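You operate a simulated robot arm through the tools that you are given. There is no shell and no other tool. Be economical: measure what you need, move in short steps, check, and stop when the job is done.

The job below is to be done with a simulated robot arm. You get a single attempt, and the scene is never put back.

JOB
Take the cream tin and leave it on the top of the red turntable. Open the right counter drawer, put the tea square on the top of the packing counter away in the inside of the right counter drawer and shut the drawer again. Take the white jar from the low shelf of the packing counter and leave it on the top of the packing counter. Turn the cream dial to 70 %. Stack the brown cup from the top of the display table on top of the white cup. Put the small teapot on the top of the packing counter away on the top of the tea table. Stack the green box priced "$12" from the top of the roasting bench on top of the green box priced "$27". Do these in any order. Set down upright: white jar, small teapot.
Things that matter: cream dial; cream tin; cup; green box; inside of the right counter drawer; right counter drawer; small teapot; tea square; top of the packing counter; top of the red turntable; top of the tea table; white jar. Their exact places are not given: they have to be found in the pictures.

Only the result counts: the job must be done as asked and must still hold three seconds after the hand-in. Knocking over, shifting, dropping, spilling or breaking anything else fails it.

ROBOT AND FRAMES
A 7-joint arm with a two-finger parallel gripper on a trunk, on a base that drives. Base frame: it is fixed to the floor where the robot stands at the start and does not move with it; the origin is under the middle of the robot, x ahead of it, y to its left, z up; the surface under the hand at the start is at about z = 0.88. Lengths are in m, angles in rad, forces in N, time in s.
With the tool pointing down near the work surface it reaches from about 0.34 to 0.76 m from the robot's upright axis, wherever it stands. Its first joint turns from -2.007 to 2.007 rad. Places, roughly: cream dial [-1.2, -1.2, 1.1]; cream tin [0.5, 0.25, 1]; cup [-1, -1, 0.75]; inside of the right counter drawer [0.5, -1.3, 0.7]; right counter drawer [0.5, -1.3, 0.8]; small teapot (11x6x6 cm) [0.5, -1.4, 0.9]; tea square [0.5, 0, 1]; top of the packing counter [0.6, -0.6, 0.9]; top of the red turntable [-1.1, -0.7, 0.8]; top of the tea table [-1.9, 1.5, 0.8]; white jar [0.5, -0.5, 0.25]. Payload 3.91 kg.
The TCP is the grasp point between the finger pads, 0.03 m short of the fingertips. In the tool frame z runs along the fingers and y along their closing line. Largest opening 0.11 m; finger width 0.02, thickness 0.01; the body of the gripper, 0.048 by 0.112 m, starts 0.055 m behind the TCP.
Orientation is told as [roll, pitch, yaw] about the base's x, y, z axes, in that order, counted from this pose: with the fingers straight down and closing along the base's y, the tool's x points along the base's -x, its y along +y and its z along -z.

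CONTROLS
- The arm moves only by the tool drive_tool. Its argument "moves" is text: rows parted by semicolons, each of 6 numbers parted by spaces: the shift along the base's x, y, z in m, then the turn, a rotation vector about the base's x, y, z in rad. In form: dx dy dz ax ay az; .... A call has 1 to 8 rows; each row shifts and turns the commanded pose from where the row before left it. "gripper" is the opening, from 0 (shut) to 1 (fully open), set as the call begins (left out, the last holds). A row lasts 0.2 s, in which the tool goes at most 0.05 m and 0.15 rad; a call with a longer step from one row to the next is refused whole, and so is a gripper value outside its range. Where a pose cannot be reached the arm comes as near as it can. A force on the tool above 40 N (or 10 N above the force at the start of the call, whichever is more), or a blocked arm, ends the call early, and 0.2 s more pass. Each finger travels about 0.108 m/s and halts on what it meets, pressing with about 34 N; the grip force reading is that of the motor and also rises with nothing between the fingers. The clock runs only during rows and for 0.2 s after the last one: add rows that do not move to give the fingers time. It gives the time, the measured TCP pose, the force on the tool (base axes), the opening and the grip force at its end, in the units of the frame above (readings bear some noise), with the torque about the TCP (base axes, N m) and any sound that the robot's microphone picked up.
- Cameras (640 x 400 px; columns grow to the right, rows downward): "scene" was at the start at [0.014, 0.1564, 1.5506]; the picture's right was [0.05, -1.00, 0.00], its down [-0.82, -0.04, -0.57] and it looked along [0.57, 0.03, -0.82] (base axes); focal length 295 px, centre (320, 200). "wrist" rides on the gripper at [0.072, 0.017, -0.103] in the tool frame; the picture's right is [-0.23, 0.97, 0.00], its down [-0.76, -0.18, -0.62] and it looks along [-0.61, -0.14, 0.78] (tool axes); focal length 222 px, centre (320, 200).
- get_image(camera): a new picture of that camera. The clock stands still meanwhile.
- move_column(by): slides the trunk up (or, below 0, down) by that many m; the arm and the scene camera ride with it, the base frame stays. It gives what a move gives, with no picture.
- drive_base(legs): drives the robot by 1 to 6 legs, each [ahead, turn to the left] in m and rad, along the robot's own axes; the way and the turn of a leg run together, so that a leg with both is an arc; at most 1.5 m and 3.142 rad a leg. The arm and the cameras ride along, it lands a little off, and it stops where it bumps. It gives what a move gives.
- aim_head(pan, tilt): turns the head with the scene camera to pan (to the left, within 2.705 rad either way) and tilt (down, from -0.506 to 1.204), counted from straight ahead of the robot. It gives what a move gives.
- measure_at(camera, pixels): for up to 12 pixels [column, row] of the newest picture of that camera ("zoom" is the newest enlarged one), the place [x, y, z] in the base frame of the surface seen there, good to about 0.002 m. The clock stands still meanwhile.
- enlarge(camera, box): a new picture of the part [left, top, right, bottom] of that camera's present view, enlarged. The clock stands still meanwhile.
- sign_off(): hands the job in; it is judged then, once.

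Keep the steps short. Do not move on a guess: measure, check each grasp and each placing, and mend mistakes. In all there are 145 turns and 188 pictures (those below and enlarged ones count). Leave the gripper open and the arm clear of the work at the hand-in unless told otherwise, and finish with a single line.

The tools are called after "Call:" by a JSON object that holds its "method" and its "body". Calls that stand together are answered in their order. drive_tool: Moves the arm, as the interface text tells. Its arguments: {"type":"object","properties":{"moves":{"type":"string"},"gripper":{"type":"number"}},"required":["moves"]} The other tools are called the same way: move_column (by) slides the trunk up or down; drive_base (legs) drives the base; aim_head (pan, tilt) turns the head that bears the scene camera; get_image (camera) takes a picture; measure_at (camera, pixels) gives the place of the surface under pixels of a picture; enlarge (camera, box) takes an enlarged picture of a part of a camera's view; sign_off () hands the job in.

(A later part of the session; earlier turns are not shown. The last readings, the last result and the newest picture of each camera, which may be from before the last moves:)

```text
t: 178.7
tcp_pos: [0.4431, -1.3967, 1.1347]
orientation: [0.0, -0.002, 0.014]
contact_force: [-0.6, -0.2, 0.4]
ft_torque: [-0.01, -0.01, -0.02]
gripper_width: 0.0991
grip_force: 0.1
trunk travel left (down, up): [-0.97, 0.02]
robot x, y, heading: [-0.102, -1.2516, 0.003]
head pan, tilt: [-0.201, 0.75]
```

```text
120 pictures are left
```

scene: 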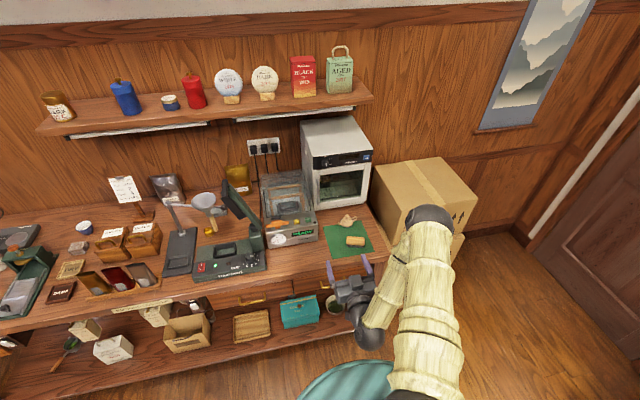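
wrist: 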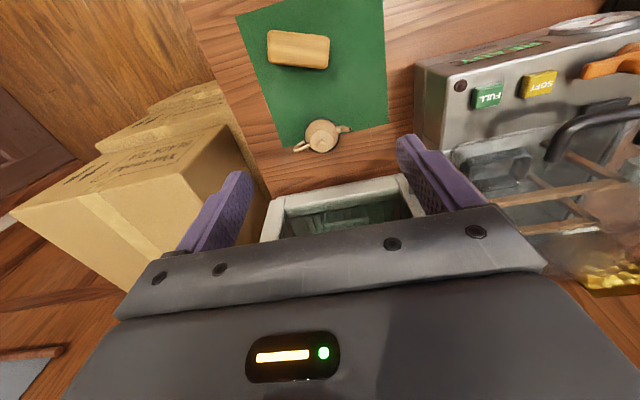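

Call:
{"method": "enlarge", "body": {"camera": "wrist", "box": [270, 90, 390, 165]}}

Call:
{"method": "measure_at", "body": {"camera": "zoom", "pixels": [[275, 230], [275, 200], [410, 210], [140, 320], [200, 220], [345, 250], [280, 310], [270, 160], [260, 260], [410, 195], [300, 330]]}}

Call:
{"method": "measure_at", "body": {"camera": "wrist", "pixels": [[340, 190], [345, 200], [290, 190], [430, 90], [300, 45], [270, 215]]}}

```text
5.33 times, centred on (330, 128) of wrist
```

zoom: 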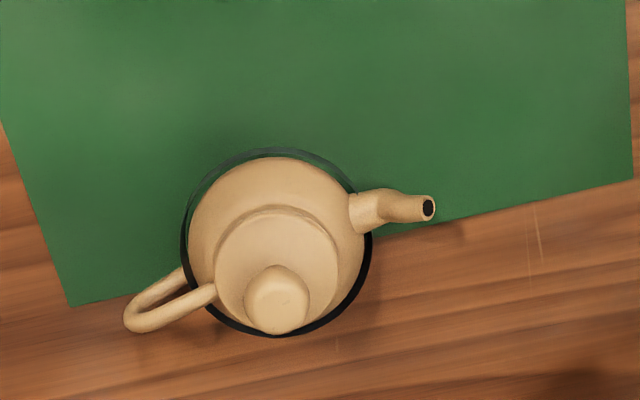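

```text
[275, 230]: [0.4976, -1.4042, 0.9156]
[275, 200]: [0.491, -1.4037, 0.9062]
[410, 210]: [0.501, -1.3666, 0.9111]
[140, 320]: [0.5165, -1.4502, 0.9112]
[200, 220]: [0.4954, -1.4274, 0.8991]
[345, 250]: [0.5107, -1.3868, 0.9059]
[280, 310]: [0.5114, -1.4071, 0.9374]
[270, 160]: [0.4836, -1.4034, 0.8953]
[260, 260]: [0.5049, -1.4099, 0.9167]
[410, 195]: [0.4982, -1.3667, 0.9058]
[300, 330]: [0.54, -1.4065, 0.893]
```

```text
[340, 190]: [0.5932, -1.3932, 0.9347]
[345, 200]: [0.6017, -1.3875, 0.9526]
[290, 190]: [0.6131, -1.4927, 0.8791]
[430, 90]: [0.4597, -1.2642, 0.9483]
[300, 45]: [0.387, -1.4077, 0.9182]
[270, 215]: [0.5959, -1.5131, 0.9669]
```

Call:
{"method": "measure_at", "body": {"camera": "zoom", "pixels": [[186, 240], [369, 250], [275, 151], [350, 310], [230, 170], [330, 165]]}}

Call:
{"method": "drive_tool", "body": {"moves": "0 0 0 0 0 0.147; 0 0 0 0 0 0.147; 0 0 0 0 0 0.147; 0 0 0 0 0 0.147; 0 0 0 0 0 0.147; 0 0 0 0 0 0.147"}}

Call:
{"method": "drive_tool", "body": {"moves": "0 0 0 0 0 0.147; 0 0 0 0 0 0.147; 0 0 0 0 0 0.147; 0 0 0 0 0 0.147; 0.03 0 0 0 0 0.147; 0.035 -0.008 0 0 0 0.147; 0 0 0 0 0 0"}}

Call:
{"method": "get_image", "body": {"camera": "wrist"}}

```text
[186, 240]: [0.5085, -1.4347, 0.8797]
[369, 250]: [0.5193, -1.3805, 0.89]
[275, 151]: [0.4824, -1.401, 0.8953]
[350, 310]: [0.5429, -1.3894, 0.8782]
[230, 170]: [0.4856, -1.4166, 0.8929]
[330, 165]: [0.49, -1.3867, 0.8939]
```

```text
t: 180.1
tcp_pos: [0.4439, -1.3967, 1.1343]
orientation: [0.002, -0.002, 0.901]
contact_force: [0.1, 0.2, 0.2]
ft_torque: [-0.01, 0.02, -0.01]
gripper_width: 0.0992
grip_force: 0.0
trunk travel left (down, up): [-0.97, 0.02]
robot x, y, heading: [-0.1033, -1.249, 0.005]
head pan, tilt: [-0.201, 0.75]
```

```text
t: 181.7
tcp_pos: [0.5087, -1.4039, 1.1342]
orientation: [0.0, -0.001, 1.779]
contact_force: [0.5, 0.5, -0.8]
ft_torque: [0.0, -0.06, 0.0]
gripper_width: 0.0987
grip_force: 0.1
trunk travel left (down, up): [-0.97, 0.02]
robot x, y, heading: [-0.0994, -1.2556, 0.003]
head pan, tilt: [-0.201, 0.75]
```

```text
118 pictures are left
```

wrist: 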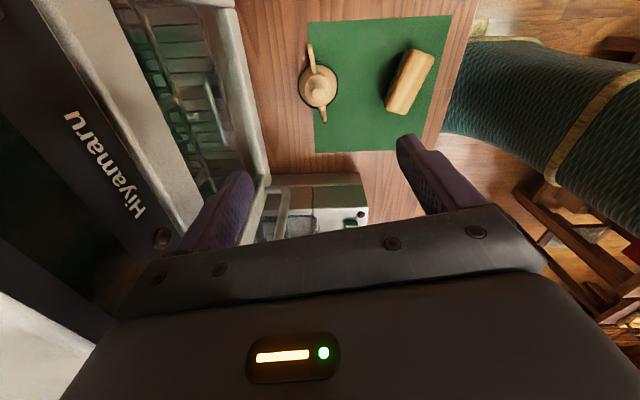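

Call:
{"method": "enlarge", "body": {"camera": "scene", "box": [260, 60, 460, 240]}}

Call:
{"method": "measure_at", "body": {"camera": "wrist", "pixels": [[320, 88], [310, 48], [316, 130], [304, 85], [338, 85], [160, 240], [215, 110], [265, 150]]}}

```text
2.22 times, centred on (360, 150) of scene
```

zoom: 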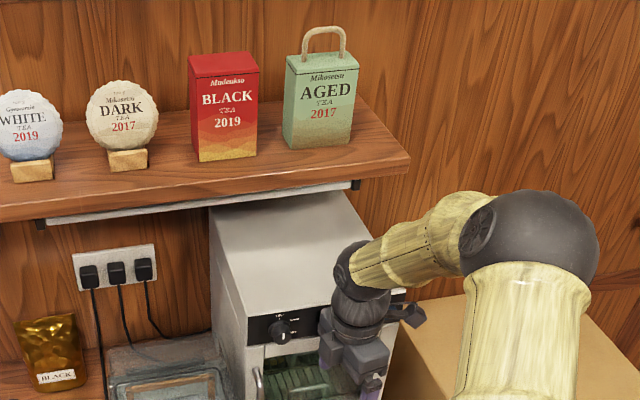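

```text
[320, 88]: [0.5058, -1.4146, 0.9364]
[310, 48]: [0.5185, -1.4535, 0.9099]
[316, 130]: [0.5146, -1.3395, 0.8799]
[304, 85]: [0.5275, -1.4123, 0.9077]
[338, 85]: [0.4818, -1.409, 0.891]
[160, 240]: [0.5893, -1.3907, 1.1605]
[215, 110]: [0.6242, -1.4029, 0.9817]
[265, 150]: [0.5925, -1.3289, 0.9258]
```

Descend around the teapot: centre (0.510, −1.408).

Call:
{"method": "drive_tool", "body": {"moves": "0 -0.004 -0.04 0 0 0; 0 0 -0.04 0 0 0; 0 0 -0.04 0 0 0; 0 0 -0.04 0 0 0; 0 0 0 0 0 0", "gripper": 0.82}}

Call:
{"method": "get_image", "body": {"camera": "wrist"}}

Call:
{"method": "enlarge", "body": {"camera": "scene", "box": [280, 130, 420, 260]}}

```text
t: 182.8
tcp_pos: [0.5086, -1.4087, 0.974]
orientation: [-0.001, -0.002, 1.779]
contact_force: [-0.1, -0.2, 0.0]
ft_torque: [0.02, -0.04, 0.01]
gripper_width: 0.09
grip_force: 0.1
trunk travel left (down, up): [-0.97, 0.02]
robot x, y, heading: [-0.1003, -1.2515, 0.003]
head pan, tilt: [-0.201, 0.75]
```

```text
116 pictures are left
```

wrist: 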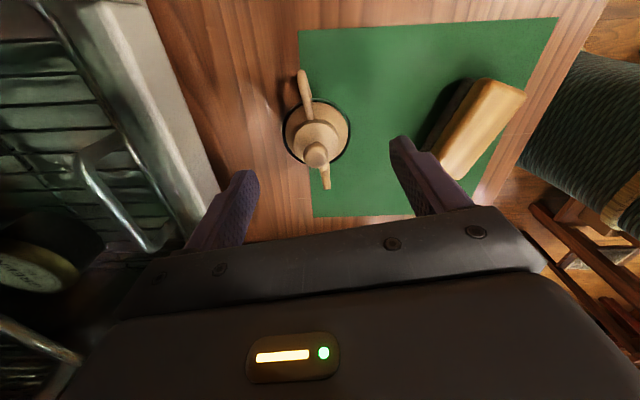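

```text
3.08 times, centred on (350, 195) of scene
```

zoom: 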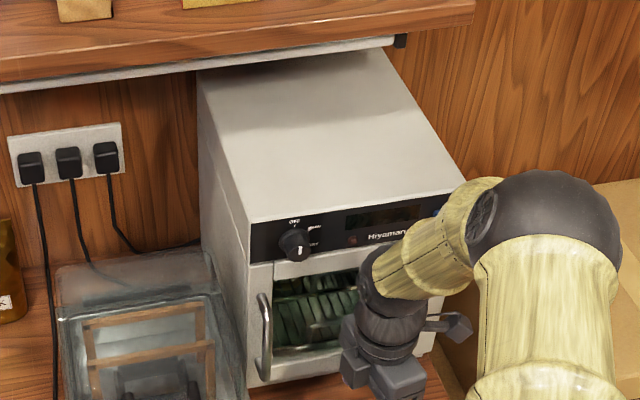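

Call:
{"method": "drive_tool", "body": {"moves": "0 0 -0.03 0 0 0; 0 0 -0.02 0 0 0; 0 0 -0.008 0 0 0; 0 0 0 0 0 0"}}

Call:
{"method": "get_image", "body": {"camera": "wrist"}}

```text
t: 183.8
tcp_pos: [0.5089, -1.408, 0.9152]
orientation: [0.0, -0.003, 1.778]
contact_force: [0.1, -0.4, 0.1]
ft_torque: [-0.02, -0.05, -0.03]
gripper_width: 0.0902
grip_force: 0.1
trunk travel left (down, up): [-0.97, 0.02]
robot x, y, heading: [-0.1017, -1.253, 0.006]
head pan, tilt: [-0.201, 0.75]
```

```text
114 pictures are left
```

wrist: 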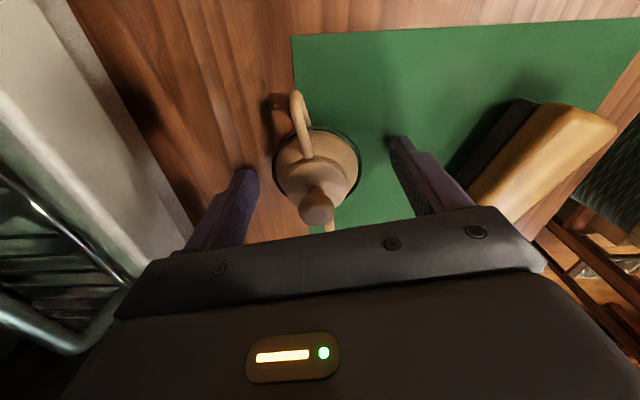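

Call:
{"method": "drive_tool", "body": {"moves": "0 0 0 0 0 0; 0 0 0 0 0 0; 0 0 0 0 0 0; 0 0 0 0 0 0", "gripper": 0}}

Call:
{"method": "drive_tool", "body": {"moves": "0 0 0.03 0 0 0; 0 0 0.03 0 0 0; 0 0 0.04 0 0 0; 0 0 0 0 0 0"}}

Call:
{"method": "get_image", "body": {"camera": "wrist"}}

```text
t: 184.8
tcp_pos: [0.5102, -1.4085, 0.9152]
orientation: [-0.001, -0.001, 1.777]
contact_force: [-0.2, -0.1, -0.5]
ft_torque: [0.02, 0.0, 0.03]
gripper_width: 0.0503
grip_force: 34.0
trunk travel left (down, up): [-0.97, 0.02]
robot x, y, heading: [-0.0978, -1.2516, 0.002]
head pan, tilt: [-0.201, 0.75]
```

```text
t: 185.8
tcp_pos: [0.5097, -1.4087, 1.014]
orientation: [0.003, -0.002, 1.777]
contact_force: [-0.6, -0.7, -0.1]
ft_torque: [0.04, 0.03, 0.02]
gripper_width: 0.0508
grip_force: 33.9
trunk travel left (down, up): [-0.97, 0.02]
robot x, y, heading: [-0.0974, -1.2512, 0.0]
head pan, tilt: [-0.201, 0.75]
```

```text
113 pictures are left
```

wrist: 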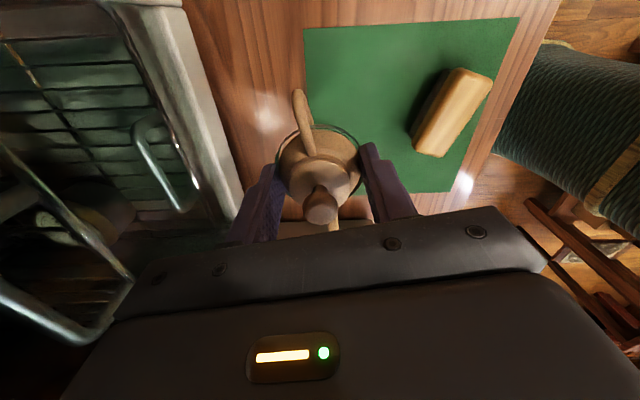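

Teapot held (ring belongs to it). Raise, back off, and drive up the aisle toward the tea table.

Call:
{"method": "drive_tool", "body": {"moves": "0 0 0.04 0 0 0; 0 0 0.04 0 0 0; 0 0 0.04 0 0 0; -0.05 0 0 0 0 0; -0.05 0 0 0 0 0"}}

Call:
{"method": "drive_base", "body": {"legs": [[-0.19, 0], [0, 1.571], [1.5, 0]]}}

Call:
{"method": "aim_head", "body": {"pan": 0.9, "tilt": 0.5}}

Call:
{"method": "get_image", "body": {"camera": "scene"}}

```text
t: 187.1
tcp_pos: [0.4078, -1.408, 1.1358]
orientation: [-0.001, -0.001, 1.78]
contact_force: [0.4, -0.7, -1.1]
ft_torque: [0.03, -0.01, -0.03]
gripper_width: 0.0506
grip_force: 33.7
trunk travel left (down, up): [-0.97, 0.02]
robot x, y, heading: [-0.0998, -1.2498, 0.0]
head pan, tilt: [-0.201, 0.75]
```

```text
t: 202.7
tcp_pos: [-0.1466, 0.7625, 1.1352]
orientation: [0.003, -0.002, -2.931]
contact_force: [-0.4, -0.1, -0.8]
ft_torque: [-0.02, -0.01, 0.01]
gripper_width: 0.0505
grip_force: 34.1
trunk travel left (down, up): [-0.97, 0.02]
robot x, y, heading: [-0.3021, 0.251, 1.579]
head pan, tilt: [-0.201, 0.75]
```

```text
t: 204.0
tcp_pos: [-0.1453, 0.7622, 1.1342]
orientation: [0.001, -0.002, -2.93]
contact_force: [0.1, 0.8, -1.1]
ft_torque: [0.04, 0.02, 0.01]
gripper_width: 0.0505
grip_force: 34.0
trunk travel left (down, up): [-0.97, 0.02]
robot x, y, heading: [-0.3011, 0.2485, 1.577]
head pan, tilt: [0.901, 0.499]
```

```text
112 pictures are left
```

scene: 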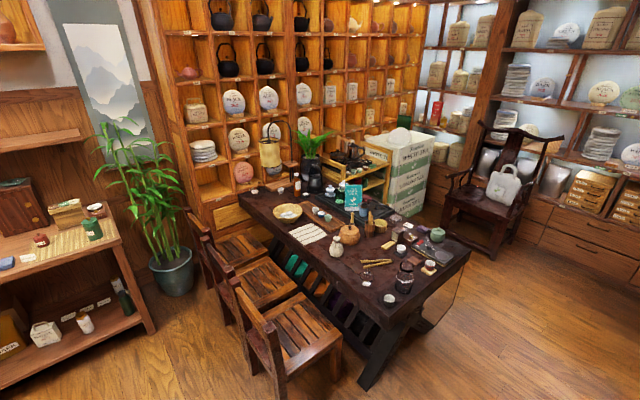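

Call:
{"method": "enlarge", "body": {"camera": "scene", "box": [230, 170, 480, 330]}}

Call:
{"method": "measure_at", "body": {"camera": "zoom", "pixels": [[600, 210], [430, 350], [350, 260], [480, 320], [455, 300], [500, 290], [300, 170], [560, 240], [410, 250], [430, 340], [340, 280], [260, 200]]}}

```text
2.50 times, centred on (355, 250) of scene
```

zoom: 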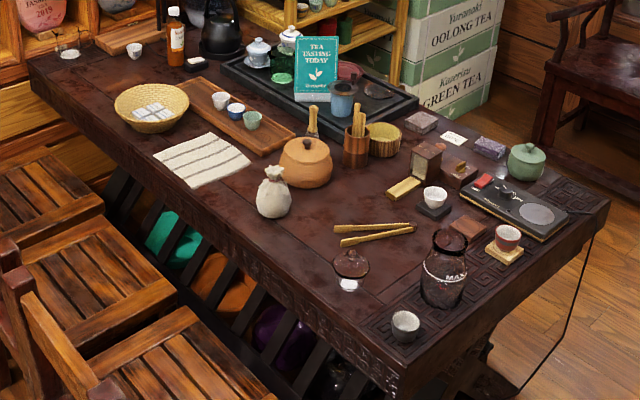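

```text
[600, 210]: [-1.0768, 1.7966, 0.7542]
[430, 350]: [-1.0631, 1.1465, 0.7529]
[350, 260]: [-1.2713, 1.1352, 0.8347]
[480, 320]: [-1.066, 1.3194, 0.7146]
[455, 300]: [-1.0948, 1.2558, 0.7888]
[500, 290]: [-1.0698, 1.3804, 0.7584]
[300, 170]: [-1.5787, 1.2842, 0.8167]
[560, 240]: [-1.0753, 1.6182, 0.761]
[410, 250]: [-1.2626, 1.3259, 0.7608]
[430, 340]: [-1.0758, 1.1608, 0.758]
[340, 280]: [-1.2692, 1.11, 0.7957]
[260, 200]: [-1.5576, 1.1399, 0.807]
```

Call:
{"method": "measure_at", "body": {"camera": "zoom", "pixels": [[370, 205], [405, 275], [410, 300], [455, 215], [385, 345], [350, 215], [340, 240], [330, 225], [310, 230], [375, 300], [385, 275], [320, 255]]}}

Call:
{"method": "drive_base", "body": {"legs": [[0.75, 0], [0, 0.8]]}}

Call:
{"method": "aim_head", "body": {"pan": 0.6, "tilt": 0.7}}

Call:
{"method": "get_image", "body": {"camera": "scene"}}

```text
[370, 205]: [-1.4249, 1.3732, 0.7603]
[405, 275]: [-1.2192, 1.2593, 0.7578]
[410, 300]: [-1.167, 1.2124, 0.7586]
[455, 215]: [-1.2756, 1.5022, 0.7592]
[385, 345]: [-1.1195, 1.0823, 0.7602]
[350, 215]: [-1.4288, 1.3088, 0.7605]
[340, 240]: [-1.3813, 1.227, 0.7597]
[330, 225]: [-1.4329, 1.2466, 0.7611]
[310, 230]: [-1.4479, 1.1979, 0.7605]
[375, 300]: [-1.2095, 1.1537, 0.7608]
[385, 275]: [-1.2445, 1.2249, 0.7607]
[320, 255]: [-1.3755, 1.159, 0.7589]
```

```text
t: 209.9
tcp_pos: [-0.2647, 1.5343, 1.135]
orientation: [0.003, -0.002, -2.717]
contact_force: [0.4, 0.0, -0.8]
ft_torque: [0.0, 0.0, 0.01]
gripper_width: 0.0505
grip_force: 33.9
trunk travel left (down, up): [-0.97, 0.02]
robot x, y, heading: [-0.3101, 1.0008, 1.792]
head pan, tilt: [0.901, 0.499]
stopped in leg 2: the robot was blocked; the commanded pose is now the measured one
```

```text
t: 210.7
tcp_pos: [-0.2633, 1.5358, 1.1357]
orientation: [0.003, -0.003, -2.716]
contact_force: [-1.0, -0.4, -0.8]
ft_torque: [0.0, -0.03, 0.01]
gripper_width: 0.0507
grip_force: 33.7
trunk travel left (down, up): [-0.97, 0.02]
robot x, y, heading: [-0.307, 1.0032, 1.793]
head pan, tilt: [0.6, 0.7]
```

```text
110 pictures are left
```

scene: 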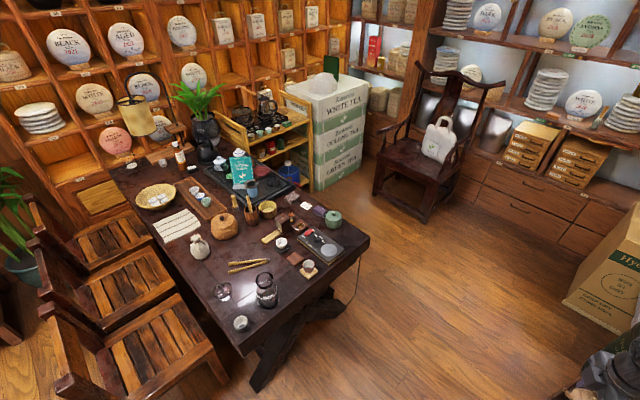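

Something blocked the turn; look to the right/back.

Call:
{"method": "aim_head", "body": {"pan": -1.6, "tilt": 0.9}}

Call:
{"method": "get_image", "body": {"camera": "scene"}}

Call:
{"method": "aim_head", "body": {"pan": -0.5, "tilt": 0.9}}

Call:
{"method": "get_image", "body": {"camera": "scene"}}

```text
t: 212.8
tcp_pos: [-0.2647, 1.5352, 1.1352]
orientation: [0.002, -0.001, -2.718]
contact_force: [-0.1, 0.4, -0.2]
ft_torque: [0.02, -0.03, 0.0]
gripper_width: 0.0506
grip_force: 33.8
trunk travel left (down, up): [-0.97, 0.02]
robot x, y, heading: [-0.3054, 1.0046, 1.786]
head pan, tilt: [-1.6, 0.901]
```

```text
109 pictures are left
```

scene: 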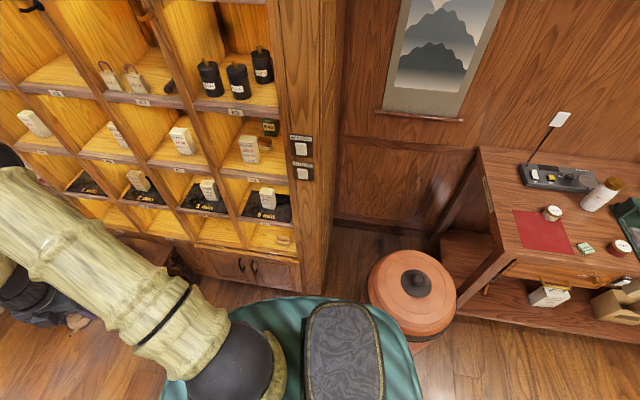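

```text
t: 214.1
tcp_pos: [-0.2639, 1.5351, 1.1351]
orientation: [0.0, -0.001, -2.717]
contact_force: [-0.2, -0.4, 0.0]
ft_torque: [-0.02, -0.01, 0.0]
gripper_width: 0.0506
grip_force: 34.0
trunk travel left (down, up): [-0.97, 0.02]
robot x, y, heading: [-0.3099, 1.0016, 1.793]
head pan, tilt: [-0.499, 0.901]
```

```text
108 pictures are left
```

scene: 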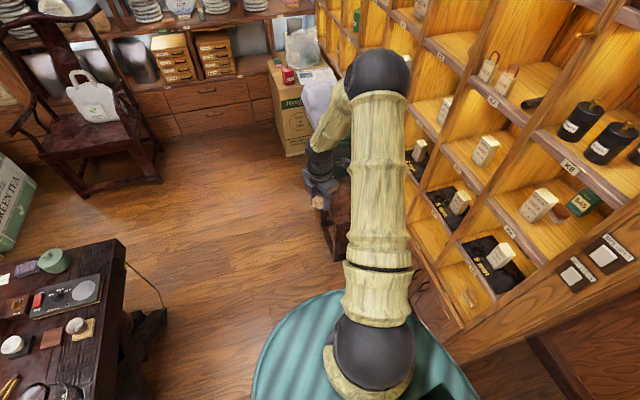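

Call:
{"method": "measure_at", "body": {"camera": "scene", "pixels": [[420, 140], [440, 290], [345, 240], [320, 220], [380, 70], [470, 370], [330, 190], [480, 340]]}}

```text
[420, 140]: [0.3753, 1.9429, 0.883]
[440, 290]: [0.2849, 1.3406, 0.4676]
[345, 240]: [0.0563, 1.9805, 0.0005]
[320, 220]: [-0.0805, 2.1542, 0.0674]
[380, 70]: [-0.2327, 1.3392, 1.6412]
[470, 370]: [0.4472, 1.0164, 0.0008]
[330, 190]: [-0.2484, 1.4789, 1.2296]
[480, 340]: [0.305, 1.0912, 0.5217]
```

Call:
{"method": "aim_head", "body": {"pan": -2.6, "tilt": 1.15}}

Call:
{"method": "get_image", "body": {"camera": "scene"}}

Call:
{"method": "aim_head", "body": {"pan": 2.2, "tilt": 1.0}}

Call:
{"method": "get_image", "body": {"camera": "scene"}}

```text
t: 216.1
tcp_pos: [-0.2652, 1.5349, 1.135]
orientation: [0.003, -0.001, -2.717]
contact_force: [0.5, 0.1, -0.5]
ft_torque: [0.0, 0.02, -0.01]
gripper_width: 0.0504
grip_force: 34.2
trunk travel left (down, up): [-0.97, 0.02]
robot x, y, heading: [-0.3091, 1.0041, 1.795]
head pan, tilt: [-2.601, 1.15]
```

```text
107 pictures are left
```

scene: 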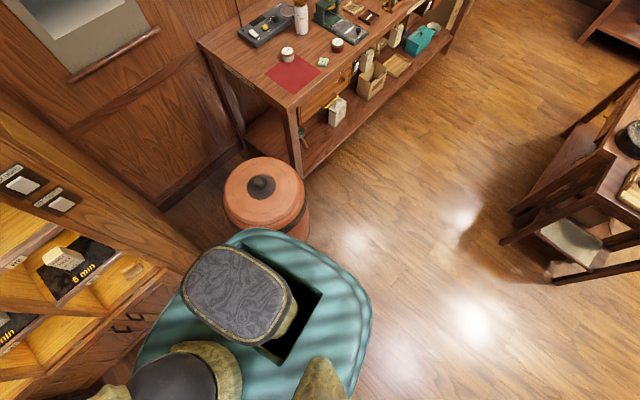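

```text
t: 219.9
tcp_pos: [-0.2651, 1.5356, 1.135]
orientation: [0.002, -0.001, -2.718]
contact_force: [0.2, -0.1, -0.6]
ft_torque: [0.0, 0.02, -0.01]
gripper_width: 0.0507
grip_force: 34.3
trunk travel left (down, up): [-0.97, 0.02]
robot x, y, heading: [-0.308, 0.9998, 1.788]
head pan, tilt: [2.201, 1.0]
```

```text
106 pictures are left
```

scene: 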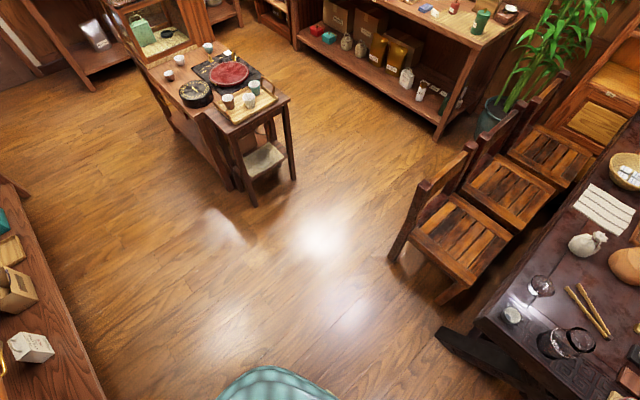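

The rear of the base seems to be near the bin/cabinet. Move ahead 0.25 m and then turn left.

Call:
{"method": "drive_base", "body": {"legs": [[0.28, 0], [0, 0.7], [0, 0.65]]}}

Call:
{"method": "aim_head", "body": {"pan": 0.0, "tilt": 0.8}}

Call:
{"method": "get_image", "body": {"camera": "scene"}}

```text
t: 227.2
tcp_pos: [-0.8792, 1.4342, 1.1358]
orientation: [0.003, -0.002, -1.368]
contact_force: [-0.5, 0.0, -1.8]
ft_torque: [-0.03, 0.02, 0.02]
gripper_width: 0.0505
grip_force: 34.2
trunk travel left (down, up): [-0.97, 0.02]
robot x, y, heading: [-0.367, 1.2754, 3.143]
head pan, tilt: [2.201, 1.0]
```

```text
t: 229.3
tcp_pos: [-0.8784, 1.434, 1.1357]
orientation: [0.002, -0.001, -1.369]
contact_force: [-0.6, 0.0, -0.1]
ft_torque: [-0.06, 0.0, -0.01]
gripper_width: 0.0505
grip_force: 34.5
trunk travel left (down, up): [-0.97, 0.02]
robot x, y, heading: [-0.3684, 1.2712, 3.143]
head pan, tilt: [0.0, 0.799]
```

```text
105 pictures are left
```

scene: 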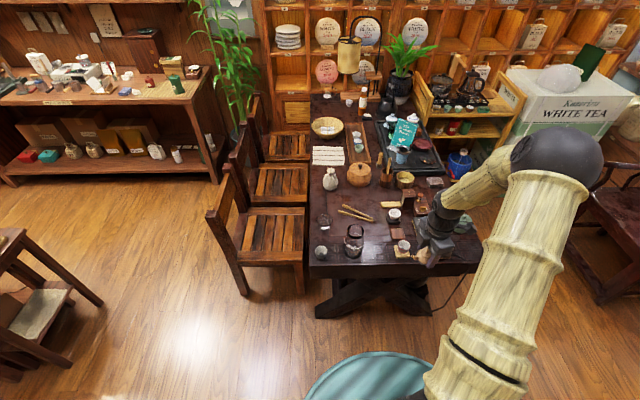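

Call:
{"method": "enlarge", "body": {"camera": "scene", "box": [300, 150, 460, 270]}}

Call:
{"method": "measure_at", "body": {"camera": "zoom", "pixels": [[275, 185], [240, 200], [310, 200], [160, 270], [225, 240], [180, 235], [140, 350], [330, 290], [110, 270], [275, 270], [150, 305], [170, 330]]}}

```text
3.33 times, centred on (380, 210) of scene
```

zoom: 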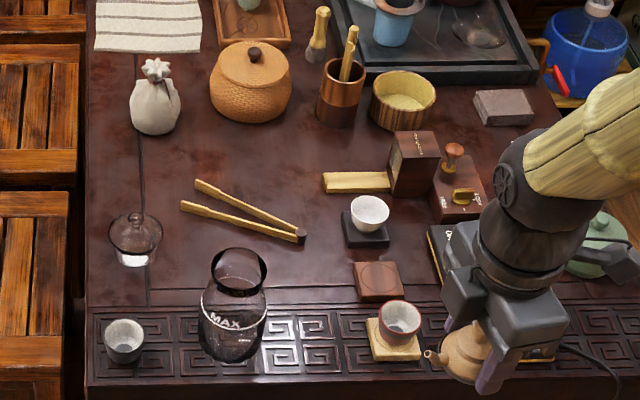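

```text
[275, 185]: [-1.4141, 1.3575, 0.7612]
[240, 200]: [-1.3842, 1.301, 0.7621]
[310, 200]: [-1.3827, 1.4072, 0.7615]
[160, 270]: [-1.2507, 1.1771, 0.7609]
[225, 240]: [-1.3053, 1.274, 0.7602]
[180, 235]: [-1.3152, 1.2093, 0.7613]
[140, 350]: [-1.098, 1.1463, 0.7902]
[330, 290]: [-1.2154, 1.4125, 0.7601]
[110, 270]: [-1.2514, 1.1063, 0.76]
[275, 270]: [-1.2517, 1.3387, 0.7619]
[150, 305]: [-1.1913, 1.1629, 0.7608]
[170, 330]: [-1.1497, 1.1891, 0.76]
```

Call:
{"method": "measure_at", "body": {"camera": "zoom", "pixels": [[265, 290], [232, 355], [262, 340], [240, 250], [343, 245], [345, 215], [355, 264], [358, 298], [367, 320], [375, 358], [305, 240], [300, 228]]}}

```text
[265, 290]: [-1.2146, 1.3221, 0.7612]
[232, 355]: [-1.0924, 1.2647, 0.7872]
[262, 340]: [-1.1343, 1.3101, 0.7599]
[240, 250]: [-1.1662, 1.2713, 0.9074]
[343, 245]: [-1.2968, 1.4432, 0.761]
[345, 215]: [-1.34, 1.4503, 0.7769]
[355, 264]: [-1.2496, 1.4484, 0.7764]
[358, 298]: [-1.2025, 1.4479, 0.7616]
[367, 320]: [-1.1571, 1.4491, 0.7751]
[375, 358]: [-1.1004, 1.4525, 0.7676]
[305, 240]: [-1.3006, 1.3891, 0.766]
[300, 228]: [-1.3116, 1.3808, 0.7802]
```

A free lane y 1.32–1.44, x −1.29…−1.10 exists between bottle and coasters. Rotate the tool back to neutral relative to the robot, then drive forward 0.29 m.

Call:
{"method": "drive_tool", "body": {"moves": "0 0 0 0 0 -0.147; 0 0 0 0 0 -0.147; 0 0 0 0 0 -0.147; 0 0 0 0 0 -0.147; 0 0 0 0 0 -0.147; 0 0 0 0 0 -0.147"}}

Call:
{"method": "drive_tool", "body": {"moves": "0 0 0 0 0 -0.147; 0 0 0 0 0 -0.147; 0 0 0 0 0 -0.147; 0 -0.02 0 0 0 -0.147; 0 -0.02 0 0 0 -0.147; 0 -0.012 0 0 0 -0.152"}}

Call:
{"method": "drive_base", "body": {"legs": [[0.28, 0]]}}

Call:
{"method": "get_image", "body": {"camera": "wrist"}}

```text
t: 230.7
tcp_pos: [-0.8796, 1.4334, 1.1353]
orientation: [0.001, 0.001, -2.251]
contact_force: [0.0, 1.3, -0.4]
ft_torque: [0.0, 0.0, -0.03]
gripper_width: 0.0507
grip_force: 33.5
trunk travel left (down, up): [-0.97, 0.02]
robot x, y, heading: [-0.3667, 1.2756, 3.139]
head pan, tilt: [0.0, 0.799]
```

```text
refused: row 6 steps farther than a row can; nothing moved
```

```text
t: 232.9
tcp_pos: [-1.1586, 1.4324, 1.1351]
orientation: [0.001, -0.001, -2.249]
contact_force: [0.4, 0.0, 0.8]
ft_torque: [-0.03, 0.0, -0.02]
gripper_width: 0.0503
grip_force: 33.9
trunk travel left (down, up): [-0.97, 0.02]
robot x, y, heading: [-0.6481, 1.2722, 3.142]
head pan, tilt: [0.0, 0.799]
```

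```text
103 pictures are left
```

wrist: 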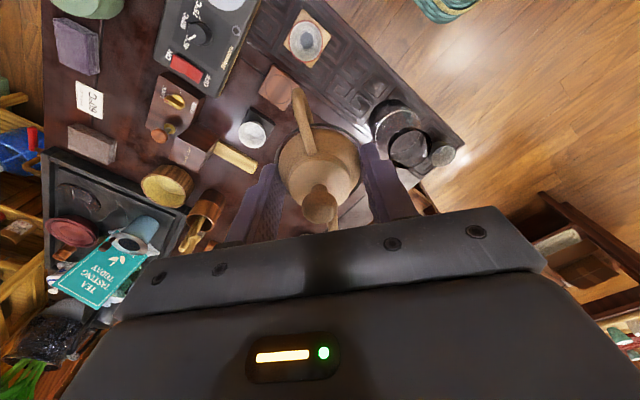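

Call:
{"method": "drive_tool", "body": {"moves": "-0.02 -0.01 0 0 0 -0.148; -0.02 -0.01 0 0 0 -0.148; -0.02 -0.01 0 0 0 -0.148; -0.007 -0.01 0 0 0 -0.148; 0 -0.01 0 0 0 -0.148; 0 0 0 0 0 -0.148; 0 0 0 0 0 0"}}

Call:
{"method": "get_image", "body": {"camera": "wrist"}}

Call:
{"method": "get_image", "body": {"camera": "scene"}}

```text
t: 234.5
tcp_pos: [-1.2248, 1.3821, 1.1364]
orientation: [0.0, -0.001, -3.14]
contact_force: [-0.1, 0.0, -0.9]
ft_torque: [0.01, 0.01, -0.01]
gripper_width: 0.0506
grip_force: 34.3
trunk travel left (down, up): [-0.97, 0.02]
robot x, y, heading: [-0.6478, 1.2721, 3.142]
head pan, tilt: [0.0, 0.799]
```

```text
102 pictures are left
```

wrist: 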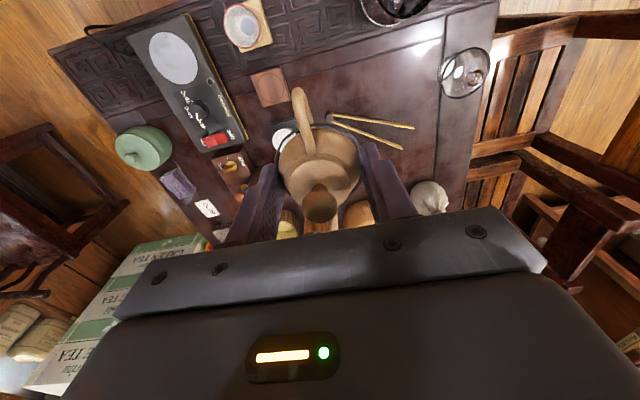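

```text
101 pictures are left
```

scene: 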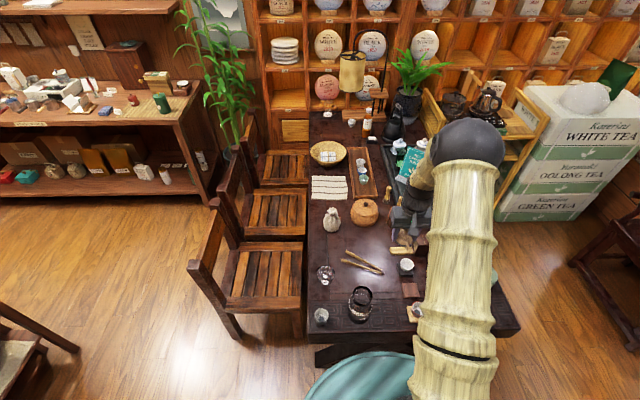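

Lower by trunk 0.3 m.

Call:
{"method": "move_column", "body": {"by": -0.3}}

Call:
{"method": "get_image", "body": {"camera": "wrist"}}

Call:
{"method": "enlarge", "body": {"camera": "scene", "box": [290, 120, 530, 310]}}

```text
t: 237.5
tcp_pos: [-1.2262, 1.3841, 0.8356]
orientation: [0.002, -0.002, -3.136]
contact_force: [0.8, 0.2, -0.6]
ft_torque: [-0.03, 0.0, -0.02]
gripper_width: 0.0506
grip_force: 33.9
trunk travel left (down, up): [-0.67, 0.32]
robot x, y, heading: [-0.6482, 1.2764, 3.139]
head pan, tilt: [0.0, 0.799]
```

```text
100 pictures are left
```

wrist: 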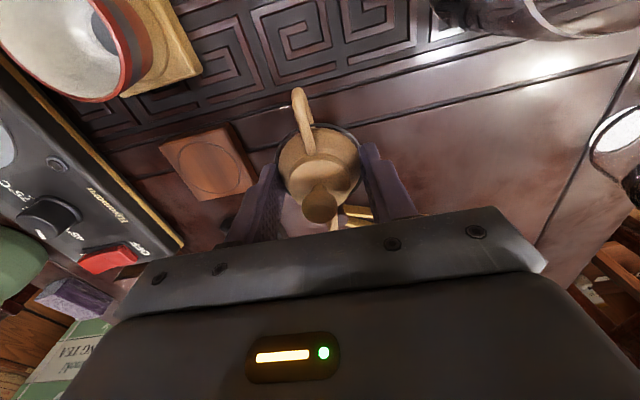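

```text
2.11 times, centred on (410, 215) of scene
```

zoom: 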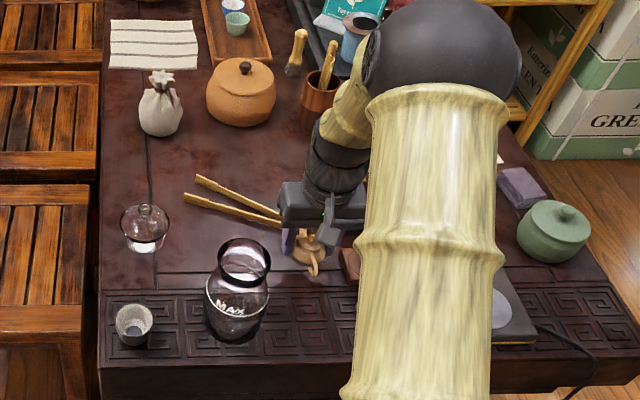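

Call:
{"method": "drive_tool", "body": {"moves": "0.01 -0.003 -0.02 0 0 0; 0 0 -0.013 0 0 0; 0 0 -0.004 0 0 0; 0 0 0 0 0 0"}}

Call:
{"method": "drive_tool", "body": {"moves": "0 0 -0.002 0 0 0; 0 0 0 0 0 0"}}

Call:
{"method": "drive_tool", "body": {"moves": "0 0 -0.002 0 0 0; 0 0 0 0 0 0"}}

```text
t: 238.5
tcp_pos: [-1.2154, 1.3805, 0.7984]
orientation: [0.003, -0.002, -3.137]
contact_force: [-0.4, -0.2, -1.4]
ft_torque: [-0.01, 0.02, 0.0]
gripper_width: 0.0506
grip_force: 33.6
trunk travel left (down, up): [-0.67, 0.32]
robot x, y, heading: [-0.6463, 1.2725, 3.137]
head pan, tilt: [0.0, 0.799]
```

```text
t: 239.1
tcp_pos: [-1.2165, 1.3793, 0.7959]
orientation: [0.002, 0.001, -3.137]
contact_force: [0.0, 0.9, -1.1]
ft_torque: [-0.01, 0.03, -0.01]
gripper_width: 0.0506
grip_force: 33.5
trunk travel left (down, up): [-0.67, 0.32]
robot x, y, heading: [-0.6492, 1.2759, 3.138]
head pan, tilt: [0.0, 0.799]
```

```text
t: 239.7
tcp_pos: [-1.2147, 1.3809, 0.7965]
orientation: [0.001, -0.005, -3.136]
contact_force: [1.9, 0.2, 10.6]
ft_torque: [0.12, -0.08, -0.03]
gripper_width: 0.0503
grip_force: 34.0
trunk travel left (down, up): [-0.67, 0.32]
robot x, y, heading: [-0.647, 1.271, 3.14]
head pan, tilt: [0.0, 0.799]
```

Contact. Release and raise.

Call:
{"method": "drive_tool", "body": {"moves": "0 0 0 0 0 0; 0 0 0 0 0 0; 0 0 0 0 0 0; 0 0 0.03 0 0 0; 0 0 0.04 0 0 0; 0 0 0.05 0 0 0; 0 0 0.05 0 0 0", "gripper": 0.68}}

Call:
{"method": "get_image", "body": {"camera": "wrist"}}

Call:
{"method": "move_column", "body": {"by": 0.2}}

```text
t: 241.3
tcp_pos: [-1.2143, 1.3802, 0.966]
orientation: [0.002, -0.001, -3.137]
contact_force: [0.0, 0.3, 0.7]
ft_torque: [0.0, -0.01, 0.0]
gripper_width: 0.0746
grip_force: 0.1
trunk travel left (down, up): [-0.67, 0.32]
robot x, y, heading: [-0.6493, 1.2744, 3.148]
head pan, tilt: [0.0, 0.799]
```

```text
98 pictures are left
```

wrist: 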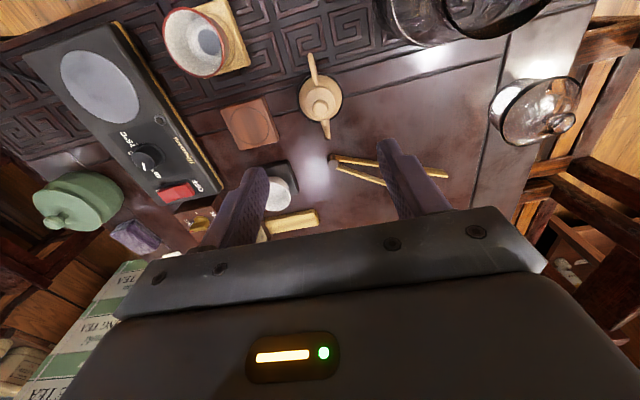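

```text
t: 243.5
tcp_pos: [-1.2143, 1.3799, 1.1647]
orientation: [0.001, 0.0, -3.136]
contact_force: [0.4, 0.3, 0.5]
ft_torque: [0.0, -0.01, -0.01]
gripper_width: 0.0751
grip_force: 0.1
trunk travel left (down, up): [-0.87, 0.12]
robot x, y, heading: [-0.6495, 1.2772, 3.145]
head pan, tilt: [0.0, 0.799]
```

Teapot stands upright on the tea table. Drive back to the packing counter for the cream tin.

Call:
{"method": "drive_base", "body": {"legs": [[-0.28, 0], [0, 1.571], [1.25, 0], [0, 1.571]]}}

Call:
{"method": "get_image", "body": {"camera": "scene"}}

```text
t: 263.8
tcp_pos: [0.1865, -0.0912, 1.1646]
orientation: [0.003, -0.003, -0.01]
contact_force: [0.9, 0.1, -0.1]
ft_torque: [0.01, 0.01, 0.02]
gripper_width: 0.0749
grip_force: 0.1
trunk travel left (down, up): [-0.87, 0.12]
robot x, y, heading: [-0.3773, 0.023, -0.015]
head pan, tilt: [0.0, 0.799]
```

```text
97 pictures are left
```

scene: 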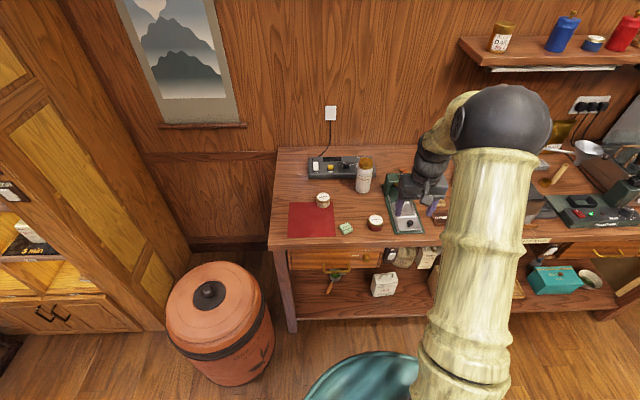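

Go forward 0.26 m, then bring the tool over the cream (DARK) tin at (0.465, 0.149).

Call:
{"method": "drive_base", "body": {"legs": [[0.26, 0]]}}

Call:
{"method": "drive_tool", "body": {"moves": "0.005 0.04 0 0 0 0; 0.005 0.04 0 0 0 0; 0.005 0.04 0 0 0 0; 0 0.04 0 0 0 0; 0 0.04 0 0 0 0; 0 0.043 0 0 0 0; 0 0 0 0 0 0", "gripper": 0.85}}

Call:
{"method": "get_image", "body": {"camera": "wrist"}}

```text
t: 265.8
tcp_pos: [0.4485, -0.0964, 1.1643]
orientation: [0.0, -0.001, -0.012]
contact_force: [0.2, 0.2, -0.3]
ft_torque: [0.0, 0.04, 0.02]
gripper_width: 0.0746
grip_force: 0.1
trunk travel left (down, up): [-0.87, 0.12]
robot x, y, heading: [-0.116, 0.018, -0.015]
head pan, tilt: [0.0, 0.799]
```

```text
t: 267.4
tcp_pos: [0.4636, 0.1464, 1.1649]
orientation: [0.001, 0.0, -0.012]
contact_force: [-0.1, 0.2, 0.2]
ft_torque: [0.04, 0.01, -0.01]
gripper_width: 0.0935
grip_force: 0.1
trunk travel left (down, up): [-0.87, 0.12]
robot x, y, heading: [-0.119, 0.0149, -0.02]
head pan, tilt: [0.0, 0.799]
```

```text
96 pictures are left
```

wrist: 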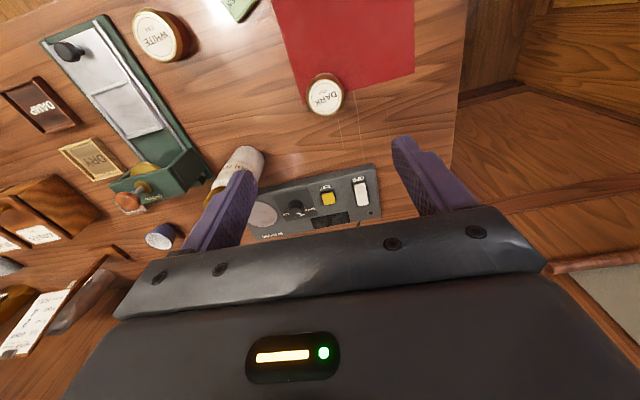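

Call:
{"method": "enlarge", "body": {"camera": "wrist", "box": [285, 60, 365, 130]}}

Call:
{"method": "measure_at", "body": {"camera": "wrist", "pixels": [[308, 96], [343, 96], [325, 80], [326, 112], [325, 96]]}}

```text
5.71 times, centred on (325, 95) of wrist
```

zoom: 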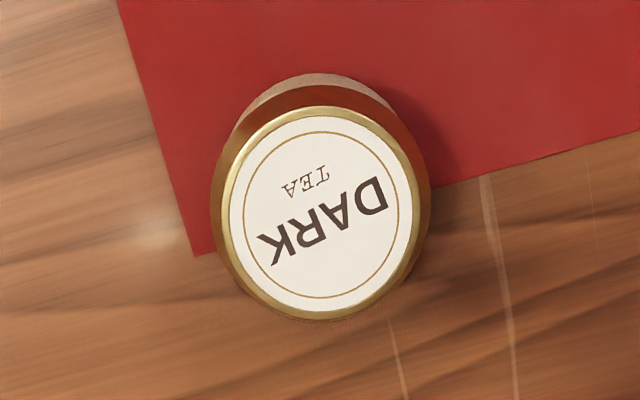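

```text
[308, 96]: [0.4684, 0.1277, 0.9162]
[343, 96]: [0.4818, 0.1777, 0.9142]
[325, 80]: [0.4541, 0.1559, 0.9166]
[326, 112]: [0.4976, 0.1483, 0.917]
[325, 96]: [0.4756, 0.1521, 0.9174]
```

Tin centre (0.476, 0.152), top 0.917. Descend and grip.

Call:
{"method": "drive_tool", "body": {"moves": "0.012 0.005 -0.04 0 0 0; 0 0 -0.05 0 0 0; 0 0 -0.05 0 0 0; 0 0 -0.05 0 0 0; 0 0 -0.04 0 0 0; 0 0 -0.018 0 0 0; 0 0 0 0 0 0"}}

Call:
{"method": "get_image", "body": {"camera": "wrist"}}

Call:
{"method": "drive_tool", "body": {"moves": "0 0 0 0 0 0; 0 0 0 0 0 0; 0 0 0 0 0 0; 0 0 0 0 0 0", "gripper": 0}}

Call:
{"method": "drive_tool", "body": {"moves": "0 0 0.04 0 0 0; 0 0 0.05 0 0 0; 0 0 0.05 0 0 0; 0 0 0.05 0 0 0; -0.04 -0.02 0.02 0 0 0; -0.04 -0.03 0 0 0 0; 0 -0.05 0 0 0 0; 0 0 0 0 0 0"}}

Call:
{"method": "get_image", "body": {"camera": "wrist"}}

```text
t: 269.0
tcp_pos: [0.4738, 0.1511, 0.9158]
orientation: [0.002, -0.002, -0.011]
contact_force: [0.5, 0.3, 0.5]
ft_torque: [0.01, -0.04, -0.02]
gripper_width: 0.0935
grip_force: 0.0
trunk travel left (down, up): [-0.87, 0.12]
robot x, y, heading: [-0.1167, 0.0197, -0.015]
head pan, tilt: [0.0, 0.799]
```

```text
94 pictures are left
```

wrist: 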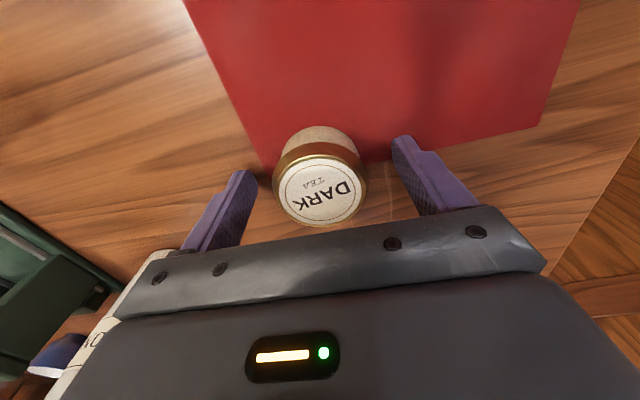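

```text
t: 270.0
tcp_pos: [0.4741, 0.1519, 0.9163]
orientation: [0.001, -0.001, -0.012]
contact_force: [0.6, 0.1, -0.4]
ft_torque: [0.0, 0.04, 0.0]
gripper_width: 0.0543
grip_force: 34.2
trunk travel left (down, up): [-0.87, 0.12]
robot x, y, heading: [-0.1172, 0.017, -0.012]
head pan, tilt: [0.0, 0.799]
```

```text
t: 271.8
tcp_pos: [0.3941, 0.0533, 1.1274]
orientation: [0.001, -0.003, -0.01]
contact_force: [-0.2, 0.3, -1.1]
ft_torque: [0.01, 0.02, -0.02]
gripper_width: 0.0541
grip_force: 33.9
trunk travel left (down, up): [-0.87, 0.12]
robot x, y, heading: [-0.1146, 0.0187, -0.019]
head pan, tilt: [0.0, 0.799]
```

```text
93 pictures are left
```

wrist: 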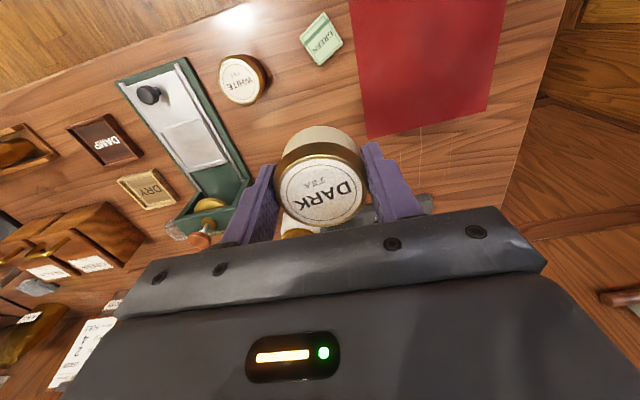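

Tin held. Raise trunk 0.1 and drive to face the display table around y≈−0.65.

Call:
{"method": "move_column", "body": {"by": 0.1}}

Call:
{"method": "drive_base", "body": {"legs": [[-0.22, 0], [0, -1.571], [0.65, 0], [0, -1.571]]}}

Call:
{"method": "aim_head", "body": {"pan": 0.0, "tilt": 0.8}}

Call:
{"method": "get_image", "body": {"camera": "scene"}}

```text
t: 273.2
tcp_pos: [0.3942, 0.0518, 1.2271]
orientation: [0.001, 0.0, -0.013]
contact_force: [-0.5, 0.3, -0.6]
ft_torque: [-0.02, 0.0, 0.03]
gripper_width: 0.0543
grip_force: 34.0
trunk travel left (down, up): [-0.97, 0.02]
robot x, y, heading: [-0.1187, 0.018, -0.016]
head pan, tilt: [0.0, 0.799]
```

```text
t: 290.0
tcp_pos: [-0.8634, -0.6572, 1.2263]
orientation: [0.0, -0.001, 3.115]
contact_force: [1.1, 0.6, -0.7]
ft_torque: [0.03, 0.0, -0.04]
gripper_width: 0.0545
grip_force: 34.5
trunk travel left (down, up): [-0.97, 0.02]
robot x, y, heading: [-0.3506, -0.6334, 3.112]
head pan, tilt: [0.0, 0.799]
```

```text
t: 290.6
tcp_pos: [-0.8629, -0.6571, 1.226]
orientation: [0.002, 0.0, 3.115]
contact_force: [0.3, 0.0, -1.4]
ft_torque: [-0.02, -0.01, -0.05]
gripper_width: 0.0543
grip_force: 34.0
trunk travel left (down, up): [-0.97, 0.02]
robot x, y, heading: [-0.3499, -0.6323, 3.109]
head pan, tilt: [0.0, 0.799]
```

```text
92 pictures are left
```

scene: 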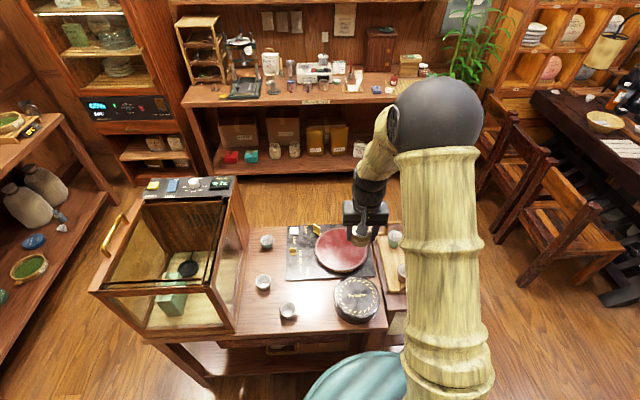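

Call:
{"method": "enlarge", "body": {"camera": "scene", "box": [230, 210, 430, 335]}}

Call:
{"method": "measure_at", "body": {"camera": "zoom", "pixels": [[350, 150], [290, 130], [290, 160], [360, 190], [430, 160], [395, 290], [120, 100], [105, 230], [185, 310], [520, 95], [205, 75], [270, 65]]}}

Call:
{"method": "get_image", "body": {"camera": "wrist"}}

```text
3.20 times, centred on (330, 272) of scene
```

zoom: 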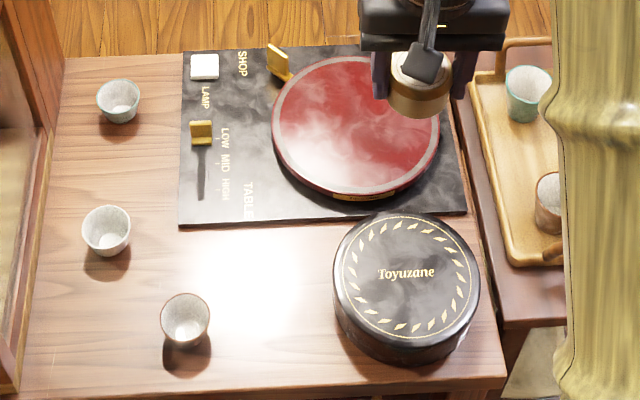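

```text
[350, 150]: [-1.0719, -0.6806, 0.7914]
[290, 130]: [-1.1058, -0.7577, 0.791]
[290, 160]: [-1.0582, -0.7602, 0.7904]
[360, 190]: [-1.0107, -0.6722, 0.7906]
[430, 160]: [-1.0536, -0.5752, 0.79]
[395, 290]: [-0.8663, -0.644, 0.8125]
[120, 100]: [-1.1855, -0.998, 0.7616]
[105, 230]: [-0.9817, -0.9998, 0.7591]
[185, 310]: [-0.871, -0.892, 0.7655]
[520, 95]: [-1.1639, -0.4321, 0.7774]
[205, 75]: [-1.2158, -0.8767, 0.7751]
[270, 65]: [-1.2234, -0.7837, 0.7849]
```

```text
90 pictures are left
```

wrist: 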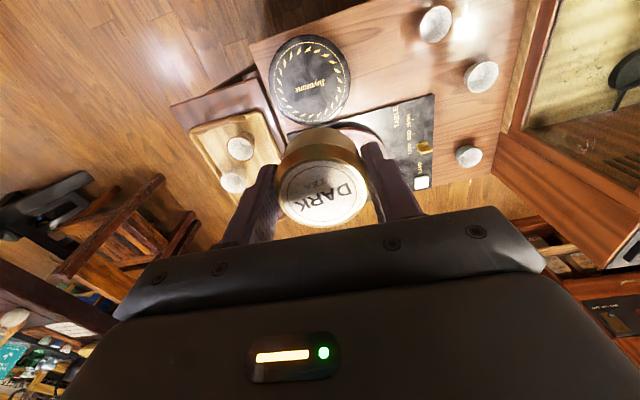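

Turntable centre ≈ (−1.115, −0.675), top z 0.791, radius 0.11. Move base 0.05 ahead, extend over it, then lower.

Call:
{"method": "drive_base", "body": {"legs": [[0.05, 0]]}}

Call:
{"method": "drive_tool", "body": {"moves": "-0.045 -0.005 0 0 0 0; -0.045 -0.005 0 0 0 0; -0.045 -0.005 0 0 0 0; -0.045 -0.005 0 0 0 0; -0.01 0 0 0 0 0; 0 0 0 0 0 0"}}

Call:
{"method": "move_column", "body": {"by": -0.3}}

Call:
{"method": "get_image", "body": {"camera": "wrist"}}

Call:
{"method": "get_image", "body": {"camera": "scene"}}

```text
t: 291.6
tcp_pos: [-0.9112, -0.6559, 1.2258]
orientation: [0.0, -0.001, 3.116]
contact_force: [-0.6, 0.5, -0.1]
ft_torque: [-0.01, -0.01, -0.02]
gripper_width: 0.0543
grip_force: 33.7
trunk travel left (down, up): [-0.97, 0.02]
robot x, y, heading: [-0.4027, -0.6339, 3.11]
head pan, tilt: [0.0, 0.799]
```

```text
t: 293.0
tcp_pos: [-1.1026, -0.6772, 1.2271]
orientation: [0.003, 0.001, 3.117]
contact_force: [0.2, 0.1, -1.0]
ft_torque: [0.04, -0.04, 0.0]
gripper_width: 0.0542
grip_force: 33.7
trunk travel left (down, up): [-0.97, 0.02]
robot x, y, heading: [-0.3955, -0.6322, 3.109]
head pan, tilt: [0.0, 0.799]
```

```text
t: 296.0
tcp_pos: [-1.1021, -0.676, 0.9269]
orientation: [0.0, 0.001, 3.115]
contact_force: [0.3, 0.7, -0.3]
ft_torque: [-0.01, 0.0, -0.02]
gripper_width: 0.0541
grip_force: 33.9
trunk travel left (down, up): [-0.67, 0.32]
robot x, y, heading: [-0.4001, -0.6288, 3.112]
head pan, tilt: [0.0, 0.799]
```

```text
89 pictures are left
```

wrist: 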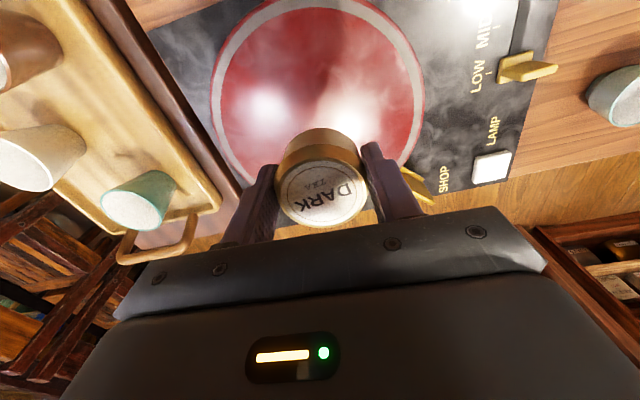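

```text
88 pictures are left
```

scene: 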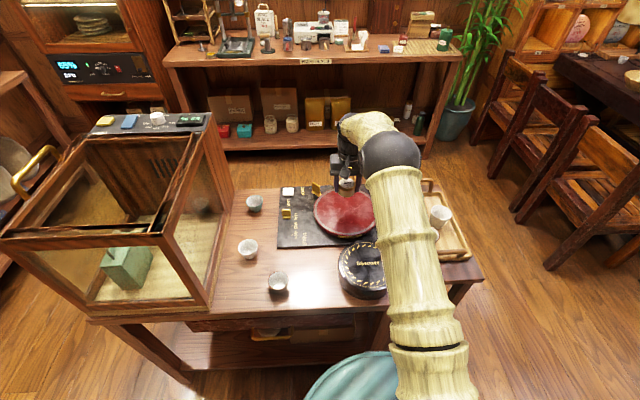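

Call:
{"method": "measure_at", "body": {"camera": "wrist", "pixels": [[320, 5], [214, 90], [421, 90], [240, 170], [400, 165], [320, 60]]}}

```text
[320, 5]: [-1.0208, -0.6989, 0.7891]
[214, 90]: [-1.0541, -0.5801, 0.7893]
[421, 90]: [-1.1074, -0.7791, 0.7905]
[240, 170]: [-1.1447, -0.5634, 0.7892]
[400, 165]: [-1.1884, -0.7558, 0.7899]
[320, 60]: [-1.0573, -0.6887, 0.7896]
```

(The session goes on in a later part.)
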